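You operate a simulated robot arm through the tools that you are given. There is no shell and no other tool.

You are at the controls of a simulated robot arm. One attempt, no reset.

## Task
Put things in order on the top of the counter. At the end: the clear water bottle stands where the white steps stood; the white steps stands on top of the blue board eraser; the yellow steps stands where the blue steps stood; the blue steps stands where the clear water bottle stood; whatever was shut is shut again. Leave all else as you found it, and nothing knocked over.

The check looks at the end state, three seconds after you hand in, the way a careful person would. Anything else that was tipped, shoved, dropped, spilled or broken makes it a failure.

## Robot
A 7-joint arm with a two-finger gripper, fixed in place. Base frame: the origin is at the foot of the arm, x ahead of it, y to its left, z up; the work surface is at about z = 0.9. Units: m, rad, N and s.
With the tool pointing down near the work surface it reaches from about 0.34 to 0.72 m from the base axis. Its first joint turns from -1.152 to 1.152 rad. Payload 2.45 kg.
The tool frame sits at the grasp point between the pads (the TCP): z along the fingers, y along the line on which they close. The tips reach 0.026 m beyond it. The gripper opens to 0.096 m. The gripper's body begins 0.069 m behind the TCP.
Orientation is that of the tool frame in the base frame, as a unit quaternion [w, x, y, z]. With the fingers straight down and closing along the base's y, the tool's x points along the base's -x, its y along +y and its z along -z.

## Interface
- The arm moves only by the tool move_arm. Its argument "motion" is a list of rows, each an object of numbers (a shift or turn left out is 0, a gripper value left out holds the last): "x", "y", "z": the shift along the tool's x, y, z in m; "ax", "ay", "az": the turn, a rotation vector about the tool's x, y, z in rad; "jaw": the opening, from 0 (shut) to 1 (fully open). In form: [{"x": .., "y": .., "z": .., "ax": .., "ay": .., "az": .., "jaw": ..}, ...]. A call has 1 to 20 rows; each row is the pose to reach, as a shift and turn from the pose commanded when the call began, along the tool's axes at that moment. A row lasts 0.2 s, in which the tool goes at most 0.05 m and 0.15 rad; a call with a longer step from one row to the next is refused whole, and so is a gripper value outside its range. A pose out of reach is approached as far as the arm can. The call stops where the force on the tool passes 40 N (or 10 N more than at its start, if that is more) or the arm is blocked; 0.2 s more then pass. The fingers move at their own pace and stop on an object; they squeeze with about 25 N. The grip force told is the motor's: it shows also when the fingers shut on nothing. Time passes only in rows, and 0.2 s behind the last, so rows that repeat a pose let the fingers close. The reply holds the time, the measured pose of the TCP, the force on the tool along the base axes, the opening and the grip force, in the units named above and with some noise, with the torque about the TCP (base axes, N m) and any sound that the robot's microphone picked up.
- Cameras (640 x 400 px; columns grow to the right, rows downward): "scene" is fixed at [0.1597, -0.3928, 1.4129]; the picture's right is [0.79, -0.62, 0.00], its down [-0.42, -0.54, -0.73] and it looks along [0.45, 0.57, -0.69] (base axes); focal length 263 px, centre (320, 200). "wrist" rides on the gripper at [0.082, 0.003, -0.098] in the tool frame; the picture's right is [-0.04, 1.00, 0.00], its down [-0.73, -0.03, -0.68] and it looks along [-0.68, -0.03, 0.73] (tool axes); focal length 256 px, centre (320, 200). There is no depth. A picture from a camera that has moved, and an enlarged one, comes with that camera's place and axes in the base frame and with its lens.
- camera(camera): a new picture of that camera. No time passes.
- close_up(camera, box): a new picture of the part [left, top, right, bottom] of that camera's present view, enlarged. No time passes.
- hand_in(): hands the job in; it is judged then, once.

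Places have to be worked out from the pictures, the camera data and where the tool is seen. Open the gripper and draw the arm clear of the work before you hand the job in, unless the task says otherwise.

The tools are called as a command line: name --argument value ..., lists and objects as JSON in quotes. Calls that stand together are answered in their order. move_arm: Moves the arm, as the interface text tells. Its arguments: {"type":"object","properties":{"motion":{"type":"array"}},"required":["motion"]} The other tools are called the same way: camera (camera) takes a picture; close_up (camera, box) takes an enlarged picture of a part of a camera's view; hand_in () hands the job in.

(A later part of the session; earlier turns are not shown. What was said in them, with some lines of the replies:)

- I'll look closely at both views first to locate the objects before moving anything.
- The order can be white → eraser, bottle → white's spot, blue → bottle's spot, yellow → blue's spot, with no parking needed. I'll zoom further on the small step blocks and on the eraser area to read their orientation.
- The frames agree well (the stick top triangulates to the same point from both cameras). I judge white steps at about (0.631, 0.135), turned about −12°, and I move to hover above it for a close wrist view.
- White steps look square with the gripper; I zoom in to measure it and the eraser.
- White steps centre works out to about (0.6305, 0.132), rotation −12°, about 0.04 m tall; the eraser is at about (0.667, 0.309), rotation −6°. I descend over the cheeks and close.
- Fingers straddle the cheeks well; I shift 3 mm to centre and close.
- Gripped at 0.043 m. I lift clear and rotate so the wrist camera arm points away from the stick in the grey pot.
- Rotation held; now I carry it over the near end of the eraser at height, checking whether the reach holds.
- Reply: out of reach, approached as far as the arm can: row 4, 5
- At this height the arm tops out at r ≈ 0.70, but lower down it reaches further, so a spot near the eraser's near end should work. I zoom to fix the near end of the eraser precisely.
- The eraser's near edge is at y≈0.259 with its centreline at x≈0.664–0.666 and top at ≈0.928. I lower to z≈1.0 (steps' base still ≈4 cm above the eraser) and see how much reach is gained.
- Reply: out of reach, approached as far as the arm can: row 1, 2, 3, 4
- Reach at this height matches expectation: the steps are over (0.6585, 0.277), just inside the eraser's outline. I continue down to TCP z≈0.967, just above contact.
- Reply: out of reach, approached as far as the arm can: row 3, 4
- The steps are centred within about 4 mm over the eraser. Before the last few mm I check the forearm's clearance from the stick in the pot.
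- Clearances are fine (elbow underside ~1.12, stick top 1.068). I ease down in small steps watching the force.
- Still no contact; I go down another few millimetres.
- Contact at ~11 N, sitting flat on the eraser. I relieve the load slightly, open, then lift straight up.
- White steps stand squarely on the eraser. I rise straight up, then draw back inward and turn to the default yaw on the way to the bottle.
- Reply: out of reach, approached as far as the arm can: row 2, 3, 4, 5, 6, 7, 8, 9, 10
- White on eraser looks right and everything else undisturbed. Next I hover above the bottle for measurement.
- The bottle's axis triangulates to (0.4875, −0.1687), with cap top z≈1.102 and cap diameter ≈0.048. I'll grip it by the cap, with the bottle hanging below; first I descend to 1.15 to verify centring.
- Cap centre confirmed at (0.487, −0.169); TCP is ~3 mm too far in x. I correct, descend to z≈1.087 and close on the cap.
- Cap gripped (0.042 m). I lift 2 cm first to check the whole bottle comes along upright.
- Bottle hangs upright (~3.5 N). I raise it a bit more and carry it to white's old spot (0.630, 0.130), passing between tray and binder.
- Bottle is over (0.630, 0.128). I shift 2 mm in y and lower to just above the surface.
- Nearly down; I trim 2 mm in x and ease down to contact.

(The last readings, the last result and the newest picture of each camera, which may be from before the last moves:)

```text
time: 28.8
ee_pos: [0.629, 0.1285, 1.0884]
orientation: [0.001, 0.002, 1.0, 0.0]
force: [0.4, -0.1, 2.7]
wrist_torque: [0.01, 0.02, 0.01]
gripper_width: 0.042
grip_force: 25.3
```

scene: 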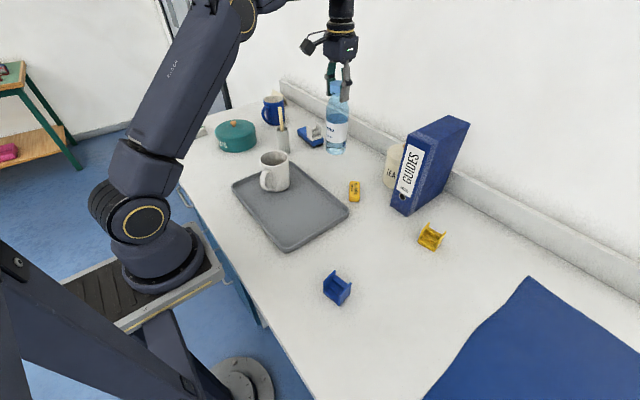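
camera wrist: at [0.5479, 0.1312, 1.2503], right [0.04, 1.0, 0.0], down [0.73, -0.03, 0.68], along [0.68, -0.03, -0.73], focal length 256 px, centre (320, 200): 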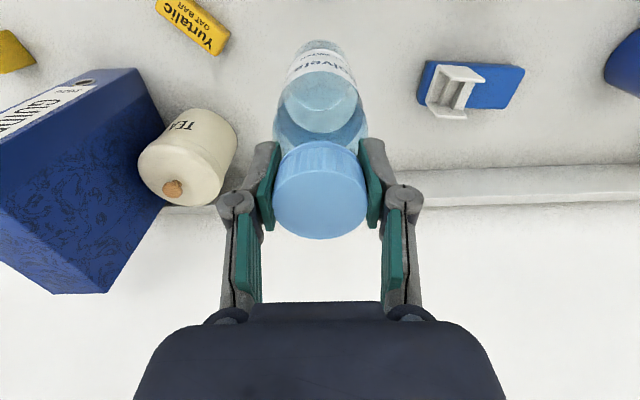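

Contact made (force flipped from −2 to +3 N). I open the fingers moderately and check it stands.

move_arm --motion '[{"jaw": 0.55}, {"jaw": 0.7}, {"jaw": 0.9}, {"jaw": 0.9}, {"jaw": 0.9}]'

camera --camera "wrist"

close_up --camera "scene" --box '[290, 80, 380, 180]'

```text
time: 30.0
ee_pos: [0.6285, 0.1283, 1.0882]
orientation: [0.0, 0.001, 1.0, 0.0]
force: [-0.1, 0.3, -0.1]
wrist_torque: [0.0, -0.02, 0.01]
gripper_width: 0.0864
grip_force: 0.0
```

```text
taken
camera wrist: at [0.5463, 0.1335, 1.1857], right [0.04, 1.0, 0.0], down [0.73, -0.03, 0.68], along [0.68, -0.03, -0.73], focal length 256 px, centre (320, 200)
```

wrist: 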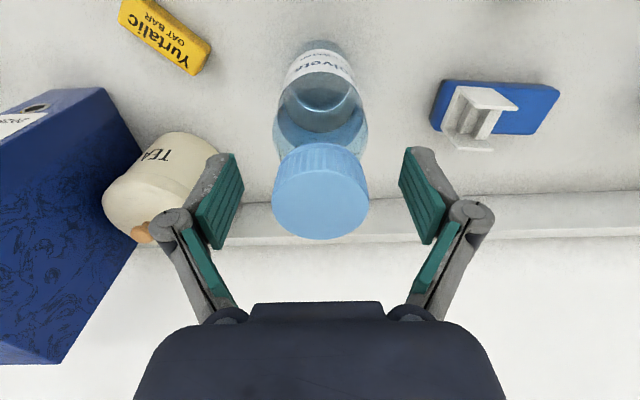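

```text
4.00 times, centred on (335, 130) of scene
camera zoom: at [0.1597, -0.3928, 1.4129], right [0.79, -0.62, 0.0], down [-0.42, -0.54, -0.73], along [0.45, 0.57, -0.69], focal length 1051 px, centre (260, 480)
```

zoom: 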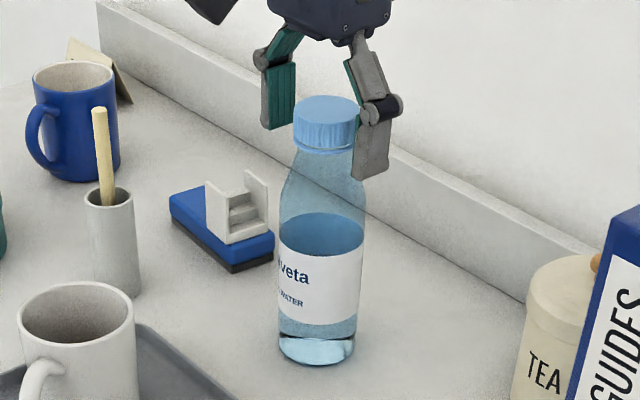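

Bottle stands upright at (0.6285, 0.129). I lift off and travel to hover above the blue steps at (0.348, −0.208), turning −0.17 rad to match it.

move_arm --motion '[{"z": -0.03}, {"z": -0.07}, {"x": 0.028, "y": -0.0337, "z": -0.08, "jaw": 1}, {"x": 0.056, "y": -0.0674, "z": -0.08}, {"x": 0.084, "y": -0.1011, "z": -0.08}, {"x": 0.112, "y": -0.1348, "z": -0.08}, {"x": 0.14, "y": -0.1685, "z": -0.08}, {"x": 0.168, "y": -0.2022, "z": -0.08}, {"x": 0.196, "y": -0.2359, "z": -0.08}, {"x": 0.224, "y": -0.2696, "z": -0.08, "az": -0.08}, {"x": 0.252, "y": -0.3033, "z": -0.08, "az": -0.169}, {"x": 0.28, "y": -0.337, "z": -0.06, "az": -0.169}, {"x": 0.28, "y": -0.337, "z": -0.03, "az": -0.169}, {"x": 0.28, "y": -0.337, "z": 0.0, "az": -0.169}, {"x": 0.28, "y": -0.337, "z": 0.0, "az": -0.169}]'

camera --camera "wrist"

camera --camera "scene"

```text
time: 33.2
ee_pos: [0.3458, -0.2062, 1.088]
orientation: [0.0, -0.083, 0.997, 0.0]
force: [0.0, -0.2, 0.6]
wrist_torque: [-0.02, 0.03, 0.04]
gripper_width: 0.0963
grip_force: 0.1
```

```text
taken
camera wrist: at [0.2635, -0.2159, 1.1861], right [-0.13, 0.99, 0.0], down [0.73, 0.09, 0.68], along [0.67, 0.09, -0.73], focal length 256 px, centre (320, 200)
```

wrist: 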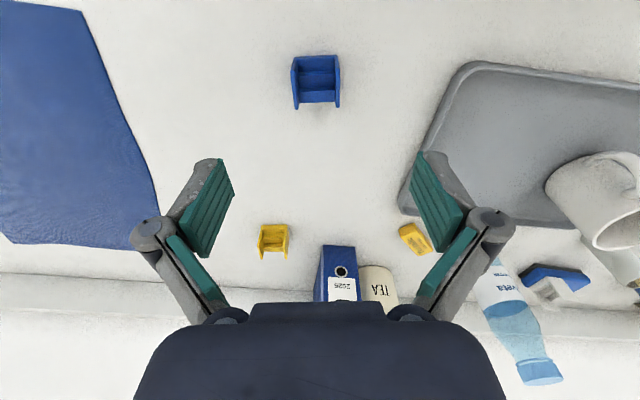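

```text
taken
```

scene: 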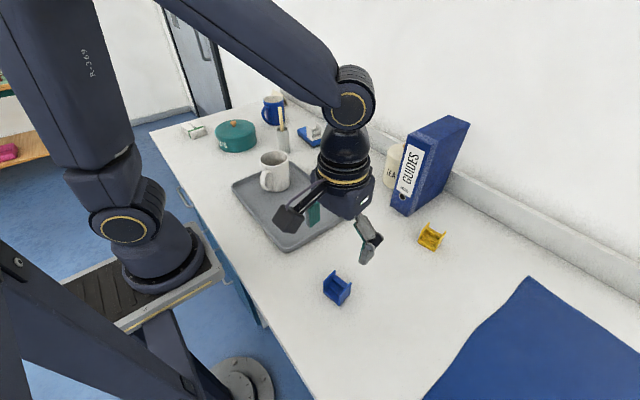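

close_up --camera "wrist" --box '[270, 30, 360, 120]'

close_up --camera "wrist" --box '[240, 200, 310, 270]'

```text
4.44 times, centred on (315, 75) of wrist
camera zoom: at [0.2635, -0.2159, 1.1861], right [-0.13, 0.99, 0.0], down [0.73, 0.09, 0.68], along [0.67, 0.09, -0.73], focal length 1138 px, centre (342, 756)
```

zoom: 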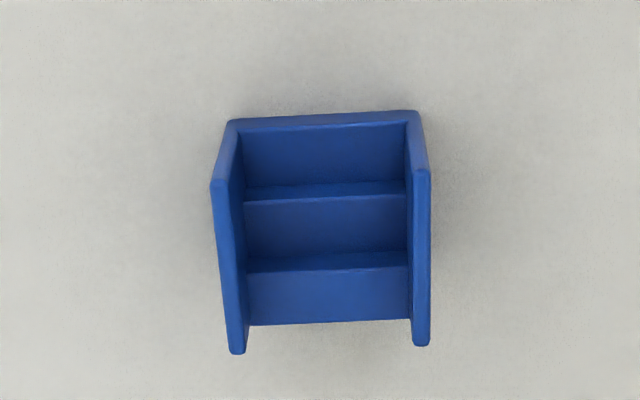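

```text
5.71 times, centred on (275, 235) of wrist
camera zoom: at [0.2635, -0.2159, 1.1861], right [-0.13, 0.99, 0.0], down [0.73, 0.09, 0.68], along [0.67, 0.09, -0.73], focal length 1463 px, centre (577, 0)
```

zoom: 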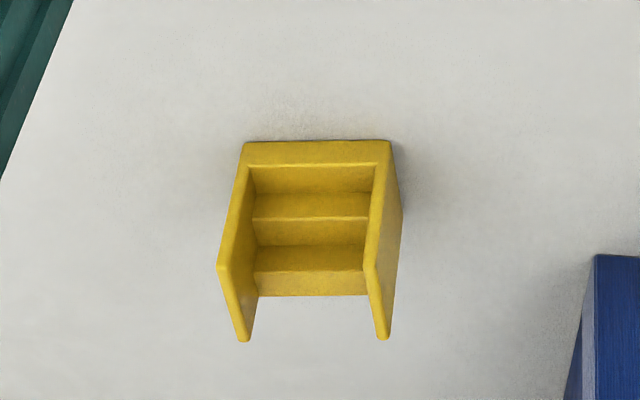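

Blue is at (0.350, −0.2084), rotation 9.5°; yellow at (0.611, −0.248), rotation 9°. I descend onto the blue cheeks.

move_arm --motion '[{"x": -0.0043, "y": -0.0036, "z": 0.04}, {"x": -0.0043, "y": -0.0036, "z": 0.08}, {"x": -0.0043, "y": -0.0036, "z": 0.12}, {"x": -0.0043, "y": -0.0036, "z": 0.145}, {"x": -0.0043, "y": -0.0036, "z": 0.156}, {"x": -0.0043, "y": -0.0036, "z": 0.156}]'

camera --camera "wrist"

```text
time: 34.6
ee_pos: [0.3519, -0.2121, 0.9325]
orientation: [0.0, -0.083, 0.997, 0.0]
force: [0.4, 0.4, -0.1]
wrist_torque: [0.01, -0.02, 0.02]
gripper_width: 0.0959
grip_force: 0.1
```

```text
taken
camera wrist: at [0.2699, -0.2202, 1.03], right [-0.13, 0.99, 0.0], down [0.73, 0.09, 0.68], along [0.67, 0.09, -0.73], focal length 256 px, centre (320, 200)
```

wrist: 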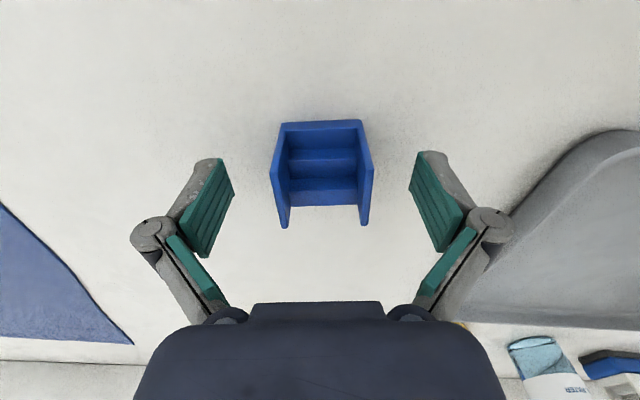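

Well centred; closing on blue.

move_arm --motion '[{"jaw": 0.5}, {"jaw": 0.5}, {"jaw": 0}, {"jaw": 0}, {"jaw": 0}, {"jaw": 0}]'

camera --camera "wrist"

```text
time: 36.0
ee_pos: [0.3524, -0.2103, 0.9329]
orientation: [0.0, -0.083, 0.997, 0.0]
force: [-0.7, -0.1, 4.9]
wrist_torque: [0.04, -0.06, 0.0]
gripper_width: 0.0431
grip_force: 24.9
```

```text
taken
camera wrist: at [0.27, -0.2202, 1.0304], right [-0.13, 0.99, 0.0], down [0.73, 0.09, 0.68], along [0.67, 0.09, -0.73], focal length 256 px, centre (320, 200)
```

wrist: 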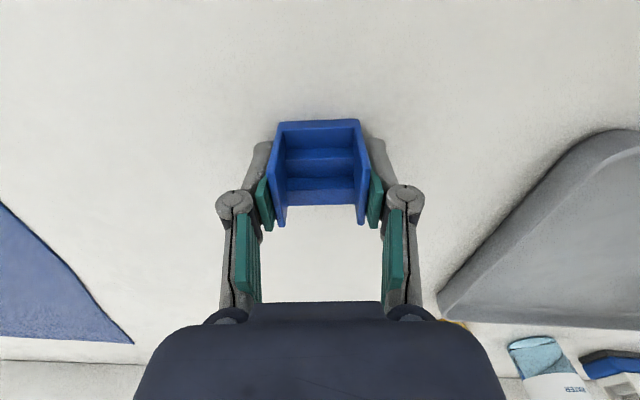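

Blue gripped at 0.043. I lift 7 cm and carry it to the bottle's old spot (0.487, −0.1685).

move_arm --motion '[{"z": -0.02}, {"z": -0.05}, {"z": -0.07}, {"x": -0.035, "y": 0.0046, "z": -0.07}, {"x": -0.07, "y": 0.0092, "z": -0.07}, {"x": -0.105, "y": 0.0137, "z": -0.07}, {"x": -0.1402, "y": 0.0183, "z": -0.07}, {"x": -0.1402, "y": 0.0183, "z": -0.05}, {"x": -0.1402, "y": 0.0183, "z": -0.03}, {"x": -0.1402, "y": 0.0183, "z": -0.015}, {"x": -0.1402, "y": 0.0183, "z": -0.015}]'

camera --camera "wrist"

close_up --camera "scene" --box '[310, 160, 470, 310]'

```text
time: 38.4
ee_pos: [0.4872, -0.1699, 0.9447]
orientation: [0.001, -0.083, 0.997, 0.0]
force: [-0.7, -0.6, -0.1]
wrist_torque: [0.02, 0.02, -0.01]
gripper_width: 0.0429
grip_force: 25.8
```

```text
taken
camera wrist: at [0.4057, -0.1788, 1.0437], right [-0.12, 0.99, 0.0], down [0.73, 0.09, 0.68], along [0.67, 0.08, -0.73], focal length 256 px, centre (320, 200)
```

wrist: 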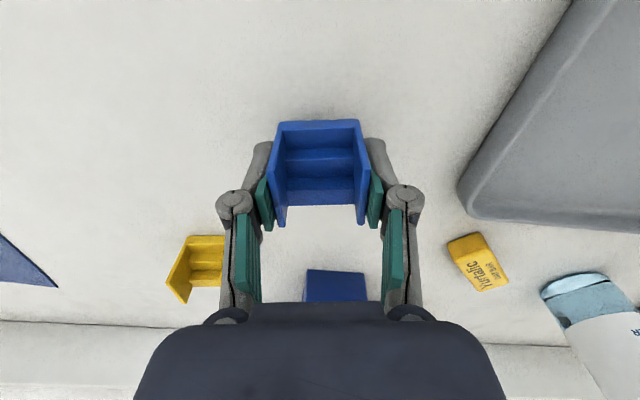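

```text
2.67 times, centred on (390, 235) of scene
camera zoom: at [0.1597, -0.3928, 1.4129], right [0.79, -0.62, 0.0], down [-0.42, -0.54, -0.73], along [0.45, 0.57, -0.69], focal length 700 px, centre (133, 107)
```

zoom: 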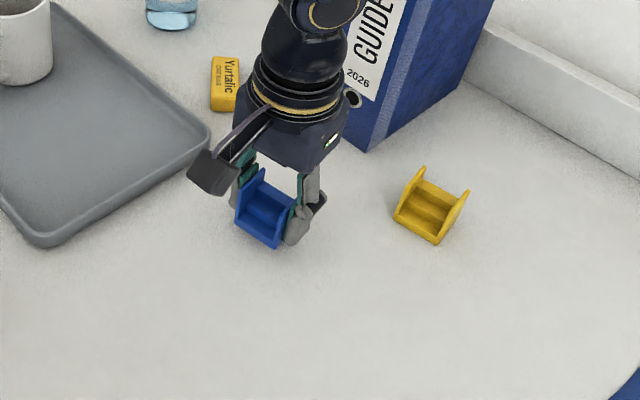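

Over the target; lowering gently to contact.

move_arm --motion '[{"z": 0.005}, {"z": 0.009}, {"z": 0.011}, {"z": 0.012}, {"z": 0.013}, {"z": 0.013}]'

```text
time: 39.8
ee_pos: [0.4874, -0.1689, 0.9333]
orientation: [0.0, -0.082, 0.997, 0.0]
force: [0.6, 0.3, -1.3]
wrist_torque: [0.0, 0.01, 0.0]
gripper_width: 0.0429
grip_force: 24.8
```

move_arm --motion '[{"z": 0.001}, {"z": 0.002}, {"z": 0.002}]'

close_up --camera "scene" --box '[345, 190, 405, 250]'

```text
time: 40.6
ee_pos: [0.4877, -0.1695, 0.9319]
orientation: [0.0, -0.083, 0.997, 0.0]
force: [-4.4, 3.0, 19.1]
wrist_torque: [0.12, 0.16, 0.04]
gripper_width: 0.0435
grip_force: 25.2
```

```text
6.67 times, centred on (375, 220) of scene
camera zoom: at [0.1593, -0.3926, 1.413], right [0.79, -0.62, 0.0], down [-0.42, -0.54, -0.73], along [0.45, 0.57, -0.69], focal length 1751 px, centre (-47, 67)
```

zoom: 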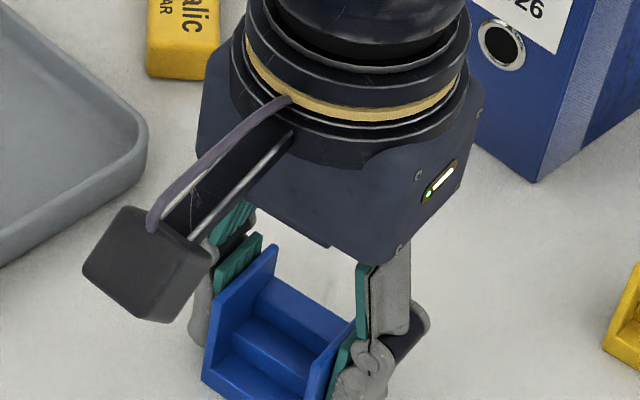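

Firm contact (19 N). I back off 1.5 mm, then open and lift clear.

move_arm --motion '[{"z": -0.0015}, {"z": -0.0015, "jaw": 0.6}, {"z": -0.0015, "jaw": 0.8}, {"z": -0.0015, "jaw": 0.8}, {"z": -0.0015, "jaw": 0.8}]'

camera --camera "wrist"

```text
time: 41.8
ee_pos: [0.4868, -0.1691, 0.9345]
orientation: [0.0, -0.082, 0.997, 0.0]
force: [-0.3, -0.7, -1.1]
wrist_torque: [0.03, -0.01, 0.01]
gripper_width: 0.0769
grip_force: 0.3
```

```text
taken
camera wrist: at [0.4055, -0.1782, 1.0306], right [-0.13, 0.99, 0.0], down [0.73, 0.09, 0.68], along [0.67, 0.09, -0.73], focal length 256 px, centre (320, 200)
```

wrist: 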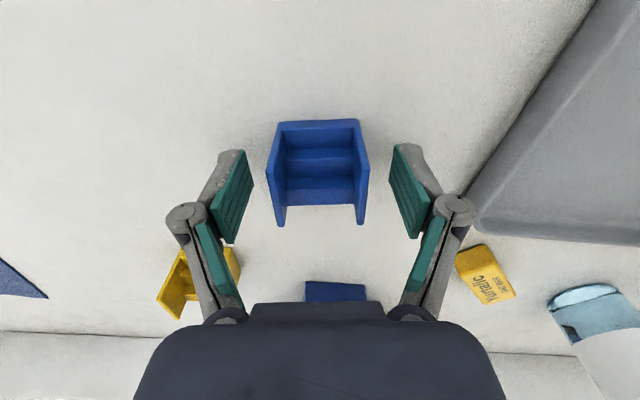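

Blue stands free in the bottle's old spot. I rise straight up and travel to hover above the yellow steps, keeping clear of the binder.

move_arm --motion '[{"z": -0.03}, {"z": -0.07}, {"z": -0.11}, {"x": -0.0273, "y": -0.0246, "z": -0.11}, {"x": -0.0546, "y": -0.0492, "z": -0.11}, {"x": -0.0819, "y": -0.0738, "z": -0.11}, {"x": -0.1092, "y": -0.0984, "z": -0.11}, {"x": -0.1092, "y": -0.0984, "z": -0.11}]'

camera --camera "wrist"

camera --camera "scene"

close_up --camera "scene" --box '[345, 190, 405, 250]'

```text
time: 43.6
ee_pos: [0.6095, -0.2496, 1.0415]
orientation: [-0.001, -0.082, 0.997, 0.0]
force: [0.7, -0.6, 0.2]
wrist_torque: [0.02, -0.02, -0.01]
gripper_width: 0.0769
grip_force: 0.2
```

```text
taken
camera wrist: at [0.5292, -0.2586, 1.1399], right [-0.13, 0.99, 0.0], down [0.73, 0.09, 0.68], along [0.67, 0.09, -0.73], focal length 256 px, centre (320, 200)
```

wrist: 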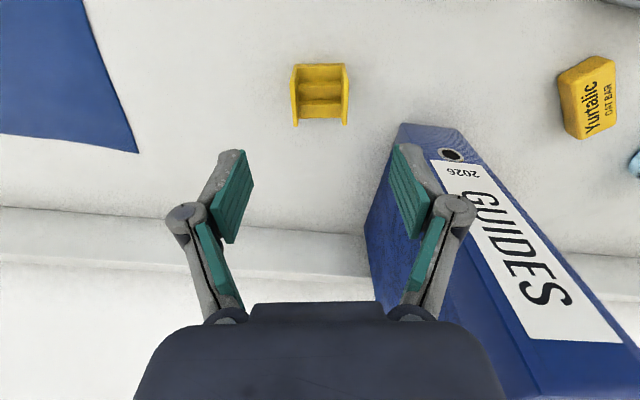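

```text
taken
```

scene: 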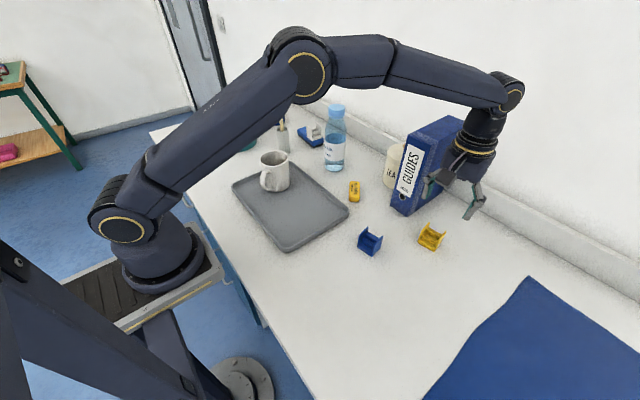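

```text
6.67 times, centred on (375, 220) of scene
camera zoom: at [0.1597, -0.3928, 1.4129], right [0.79, -0.62, 0.0], down [-0.42, -0.54, -0.73], along [0.45, 0.57, -0.69], focal length 1751 px, centre (-47, 67)
```

zoom: 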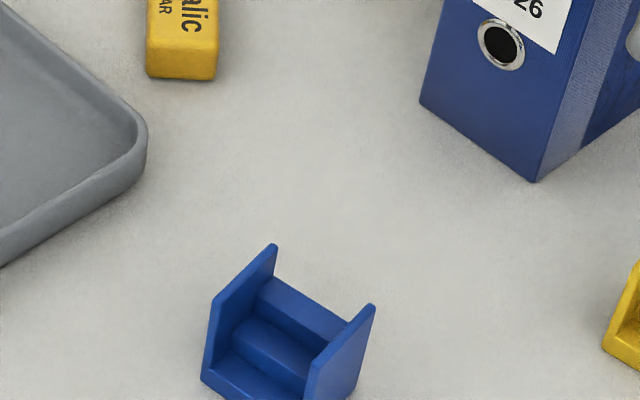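

close_up --camera "wrist" --box '[270, 45, 370, 145]'

```text
4.00 times, centred on (320, 95) of wrist
camera zoom: at [0.5292, -0.2586, 1.1399], right [-0.13, 0.99, 0.0], down [0.73, 0.09, 0.68], along [0.67, 0.09, -0.73], focal length 1024 px, centre (320, 620)
```

zoom: 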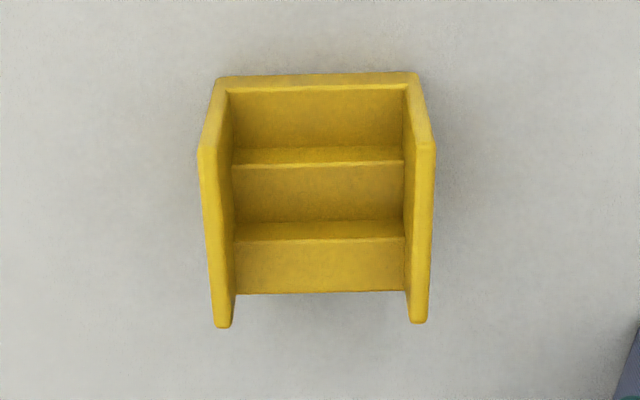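

Yellow centre (0.611, −0.2486) coincides with the TCP. Descending to z≈0.932.

move_arm --motion '[{"x": -0.001, "z": 0.04}, {"x": -0.001, "z": 0.08}, {"x": -0.001, "z": 0.1}, {"x": -0.001, "z": 0.1085}, {"x": -0.001, "z": 0.1085}]'

camera --camera "wrist"

close_up --camera "scene" --box '[380, 110, 530, 260]'

```text
time: 44.8
ee_pos: [0.6129, -0.2481, 0.935]
orientation: [0.0, -0.083, 0.997, 0.001]
force: [0.3, 0.2, 1.1]
wrist_torque: [0.01, 0.0, 0.0]
gripper_width: 0.0768
grip_force: 0.0
```

```text
taken
camera wrist: at [0.5305, -0.2571, 1.0329], right [-0.13, 0.99, 0.0], down [0.73, 0.09, 0.68], along [0.67, 0.09, -0.73], focal length 256 px, centre (320, 200)
```

wrist: 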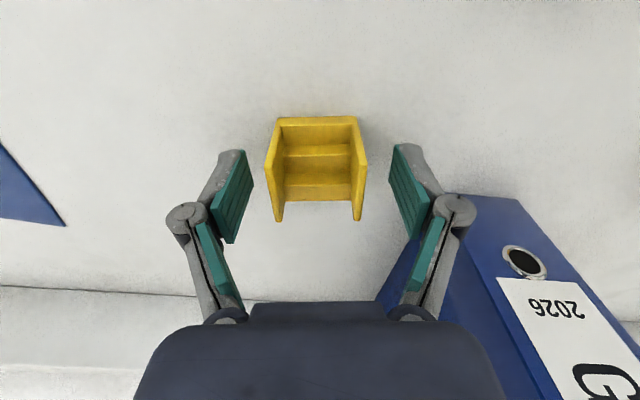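

```text
2.67 times, centred on (455, 185) of scene
camera zoom: at [0.1597, -0.3928, 1.4129], right [0.79, -0.62, 0.0], down [-0.42, -0.54, -0.73], along [0.45, 0.57, -0.69], focal length 700 px, centre (-40, 240)
```

zoom: 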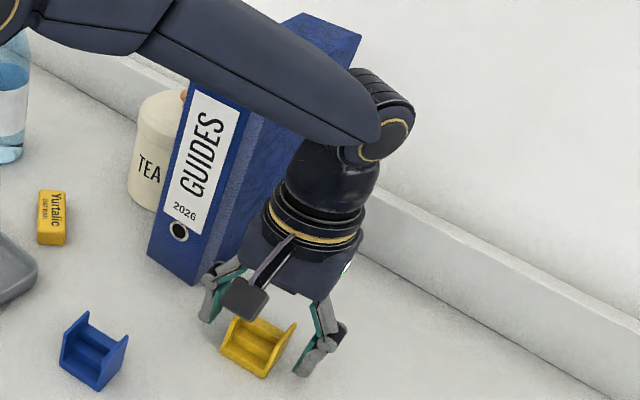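

Clear of the binder with no contact forces; 2.5 mm lower, then close on yellow.

move_arm --motion '[{"z": 0.0025}, {"z": 0.0025, "jaw": 0.5}, {"z": 0.0025, "jaw": 0}, {"z": 0.0025, "jaw": 0}, {"z": 0.0025, "jaw": 0}, {"z": 0.0025, "jaw": 0}]'

camera --camera "wrist"

```text
time: 46.2
ee_pos: [0.6134, -0.2477, 0.9339]
orientation: [0.0, -0.082, 0.997, 0.001]
force: [0.4, -0.9, 0.7]
wrist_torque: [0.01, -0.04, 0.02]
gripper_width: 0.0431
grip_force: 25.5
```

```text
taken
camera wrist: at [0.5306, -0.2571, 1.0308], right [-0.13, 0.99, 0.0], down [0.73, 0.09, 0.68], along [0.67, 0.08, -0.73], focal length 256 px, centre (320, 200)
```

wrist: 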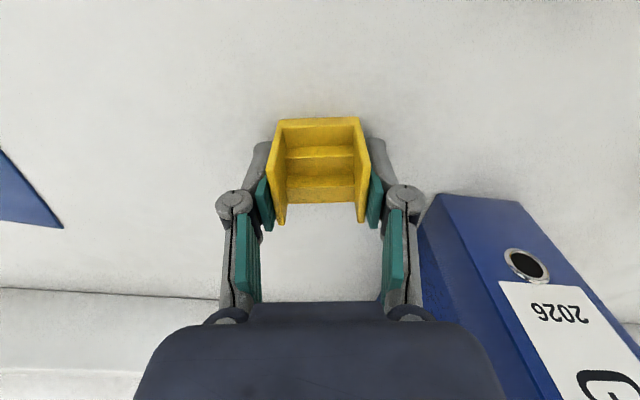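

Yellow gripped. I lift 9 cm and carry it to blue's old spot (0.3515, −0.2095).

move_arm --motion '[{"z": -0.02}, {"z": -0.055}, {"z": -0.09}, {"x": 0.0357, "y": 0.0114, "z": -0.09}, {"x": 0.0715, "y": 0.0229, "z": -0.09}, {"x": 0.1072, "y": 0.0343, "z": -0.09}, {"x": 0.143, "y": 0.0457, "z": -0.09}, {"x": 0.1787, "y": 0.0571, "z": -0.09}, {"x": 0.2145, "y": 0.0686, "z": -0.09}, {"x": 0.2502, "y": 0.08, "z": -0.09}, {"x": 0.2502, "y": 0.08, "z": -0.06}, {"x": 0.2502, "y": 0.08, "z": -0.03}, {"x": 0.2502, "y": 0.08, "z": -0.012}, {"x": 0.2502, "y": 0.08, "z": -0.012}]'

camera --camera "wrist"

camera --camera "scene"

```text
time: 49.2
ee_pos: [0.3533, -0.2093, 0.9451]
orientation: [0.001, -0.084, 0.996, 0.0]
force: [-0.5, -0.5, -1.0]
wrist_torque: [0.01, 0.02, -0.01]
gripper_width: 0.0427
grip_force: 25.3
```

```text
taken
camera wrist: at [0.2698, -0.2185, 1.0417], right [-0.13, 0.99, 0.0], down [0.73, 0.09, 0.68], along [0.67, 0.08, -0.73], focal length 256 px, centre (320, 200)
```

wrist: 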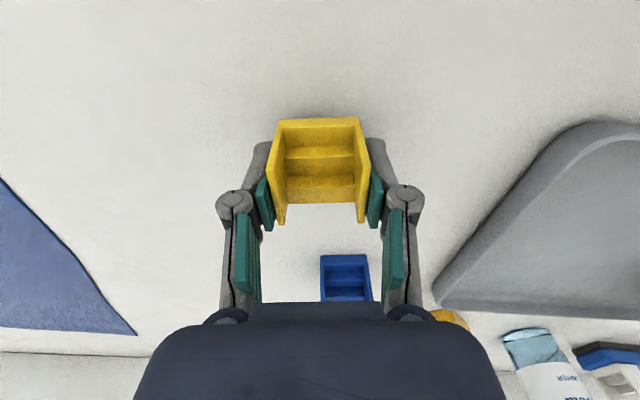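

```text
taken
```

scene: 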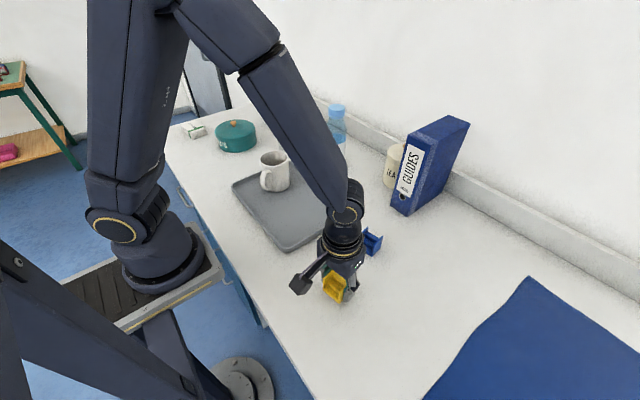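

At (0.351, −0.208), essentially on target; lowering gently with a 1 mm trim.

move_arm --motion '[{"y": -0.001, "z": 0.005}, {"y": -0.001, "z": 0.008}, {"y": -0.001, "z": 0.01}, {"y": -0.001, "z": 0.011}, {"y": -0.001, "z": 0.011}]'

```text
time: 50.4
ee_pos: [0.3527, -0.2108, 0.9339]
orientation: [0.0, -0.083, 0.997, 0.0]
force: [-0.1, 0.2, -1.4]
wrist_torque: [0.0, 0.05, -0.02]
gripper_width: 0.043
grip_force: 25.7
```

move_arm --motion '[{"z": 0.001}, {"z": 0.0015}, {"z": 0.0015}]'

```text
time: 51.2
ee_pos: [0.3524, -0.211, 0.9324]
orientation: [0.001, -0.082, 0.997, -0.002]
force: [0.2, 3.0, 20.0]
wrist_torque: [0.11, -0.04, 0.0]
gripper_width: 0.0429
grip_force: 25.6
```

Contact at ~20 N. I back off a millimetre, then open.

move_arm --motion '[{"z": -0.0012}, {"z": -0.0012, "jaw": 0.6}, {"z": -0.0012, "jaw": 0.8}, {"z": -0.0012, "jaw": 0.8}, {"z": -0.0012, "jaw": 0.8}]'

camera --camera "wrist"

```text
time: 52.4
ee_pos: [0.3522, -0.2117, 0.9329]
orientation: [0.0, -0.083, 0.997, 0.0]
force: [0.1, -0.2, -0.4]
wrist_torque: [0.02, 0.03, 0.01]
gripper_width: 0.0767
grip_force: 0.1
```

```text
taken
camera wrist: at [0.2708, -0.2207, 1.0304], right [-0.13, 0.99, 0.0], down [0.73, 0.09, 0.68], along [0.67, 0.09, -0.73], focal length 256 px, centre (320, 200)
```

wrist: 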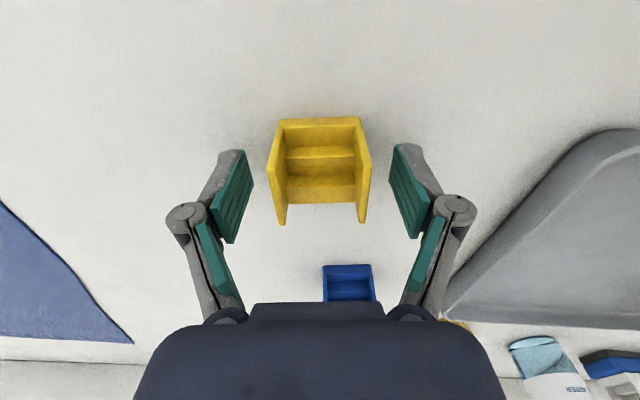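

Yellow stands free. I lift straight up and draw the arm back toward its starting place, then inspect everything.

move_arm --motion '[{"z": -0.04}, {"z": -0.085}, {"z": -0.13}, {"z": -0.175}, {"z": -0.22}, {"z": -0.255, "jaw": 1}, {"y": 0.04, "z": -0.255, "az": 0.04}, {"y": 0.08, "z": -0.255, "az": 0.08}, {"y": 0.12, "z": -0.255, "az": 0.12}, {"y": 0.16, "z": -0.255, "az": 0.16}, {"x": -0.02, "y": 0.2, "z": -0.255, "az": 0.166}, {"x": -0.04, "y": 0.24, "z": -0.255, "az": 0.166}, {"x": -0.06, "y": 0.28, "z": -0.255, "az": 0.166}, {"x": -0.06, "y": 0.28, "z": -0.255, "az": 0.166}]'

camera --camera "scene"

camera --camera "wrist"

close_up --camera "scene" --box '[300, 160, 460, 310]'

close_up --camera "scene" --box '[180, 80, 360, 200]'

```text
time: 55.4
ee_pos: [0.3683, 0.0779, 1.1889]
orientation: [0.0, -0.001, 1.0, 0.001]
force: [-0.2, -0.2, 0.3]
wrist_torque: [0.01, 0.02, 0.03]
gripper_width: 0.0961
grip_force: 0.1
```

```text
taken
```

scene: 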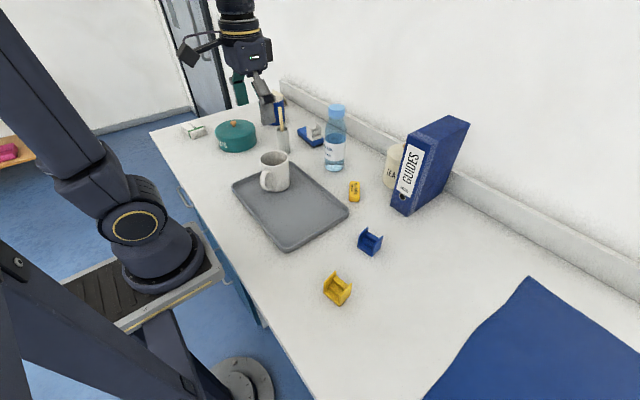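

```text
taken
camera wrist: at [0.2855, 0.0815, 1.2867], right [0.04, 1.0, 0.0], down [0.73, -0.03, 0.68], along [0.68, -0.03, -0.73], focal length 256 px, centre (320, 200)
```

wrist: 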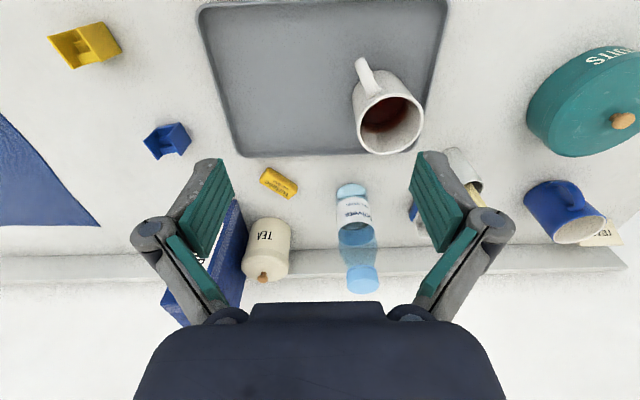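

```text
2.67 times, centred on (380, 235) of scene
camera zoom: at [0.1597, -0.3928, 1.4129], right [0.79, -0.62, 0.0], down [-0.42, -0.54, -0.73], along [0.45, 0.57, -0.69], focal length 700 px, centre (160, 107)
```

zoom: 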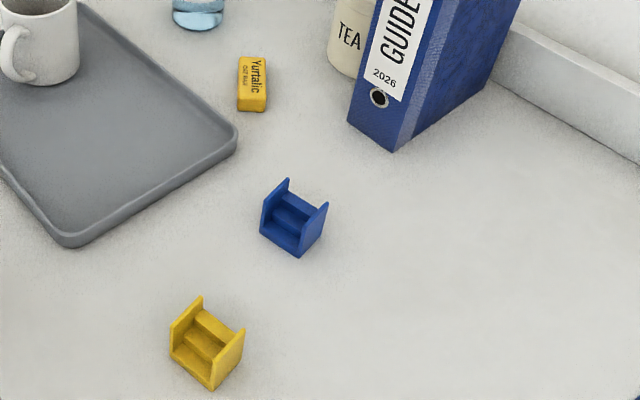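

```text
3.33 times, centred on (270, 140) of scene
camera zoom: at [0.1597, -0.3928, 1.4129], right [0.79, -0.62, 0.0], down [-0.42, -0.54, -0.73], along [0.45, 0.57, -0.69], focal length 876 px, centre (487, 400)
```

zoom: 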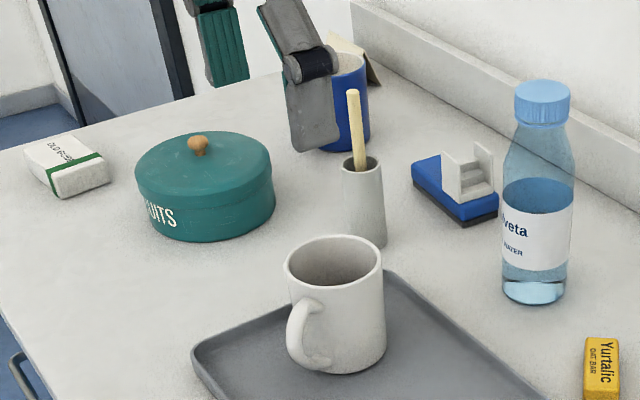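

All four are where they should be. The bottle stands on white's old spot and white stands on the eraser. Blue is on the bottle's old spot and yellow on blue's. Everything else matches the first pictures, nothing was opened, and the arm is clear with the gripper open, so I hand in.

hand_in

```text
The job is handed in.
```

I moved all four objects and handed the job in. The last pictures show each one upright where the task asked:

| Object | Where it stands now | Position (x, y in m) |
|---|---|---|
| Clear water bottle | where the white steps stood | about (0.629, 0.129) |
| White steps | on top of the blue board eraser | about (0.662, 0.278) |
| Blue steps | where the water bottle stood | about (0.487, -0.169) |
| Yellow steps | where the blue steps stood | about (0.352, -0.210) |

- **White steps:** they sit near the eraser's near end because the arm could not reach its middle. They are about 4 mm off the eraser's centreline and turned about 90° from how they first stood.
- **Everything else:** the other objects look the same as in the first pictures. I opened nothing, so there was nothing to shut again. The gripper is open and the arm is clear of the counter.

The result of the check is not known to me.
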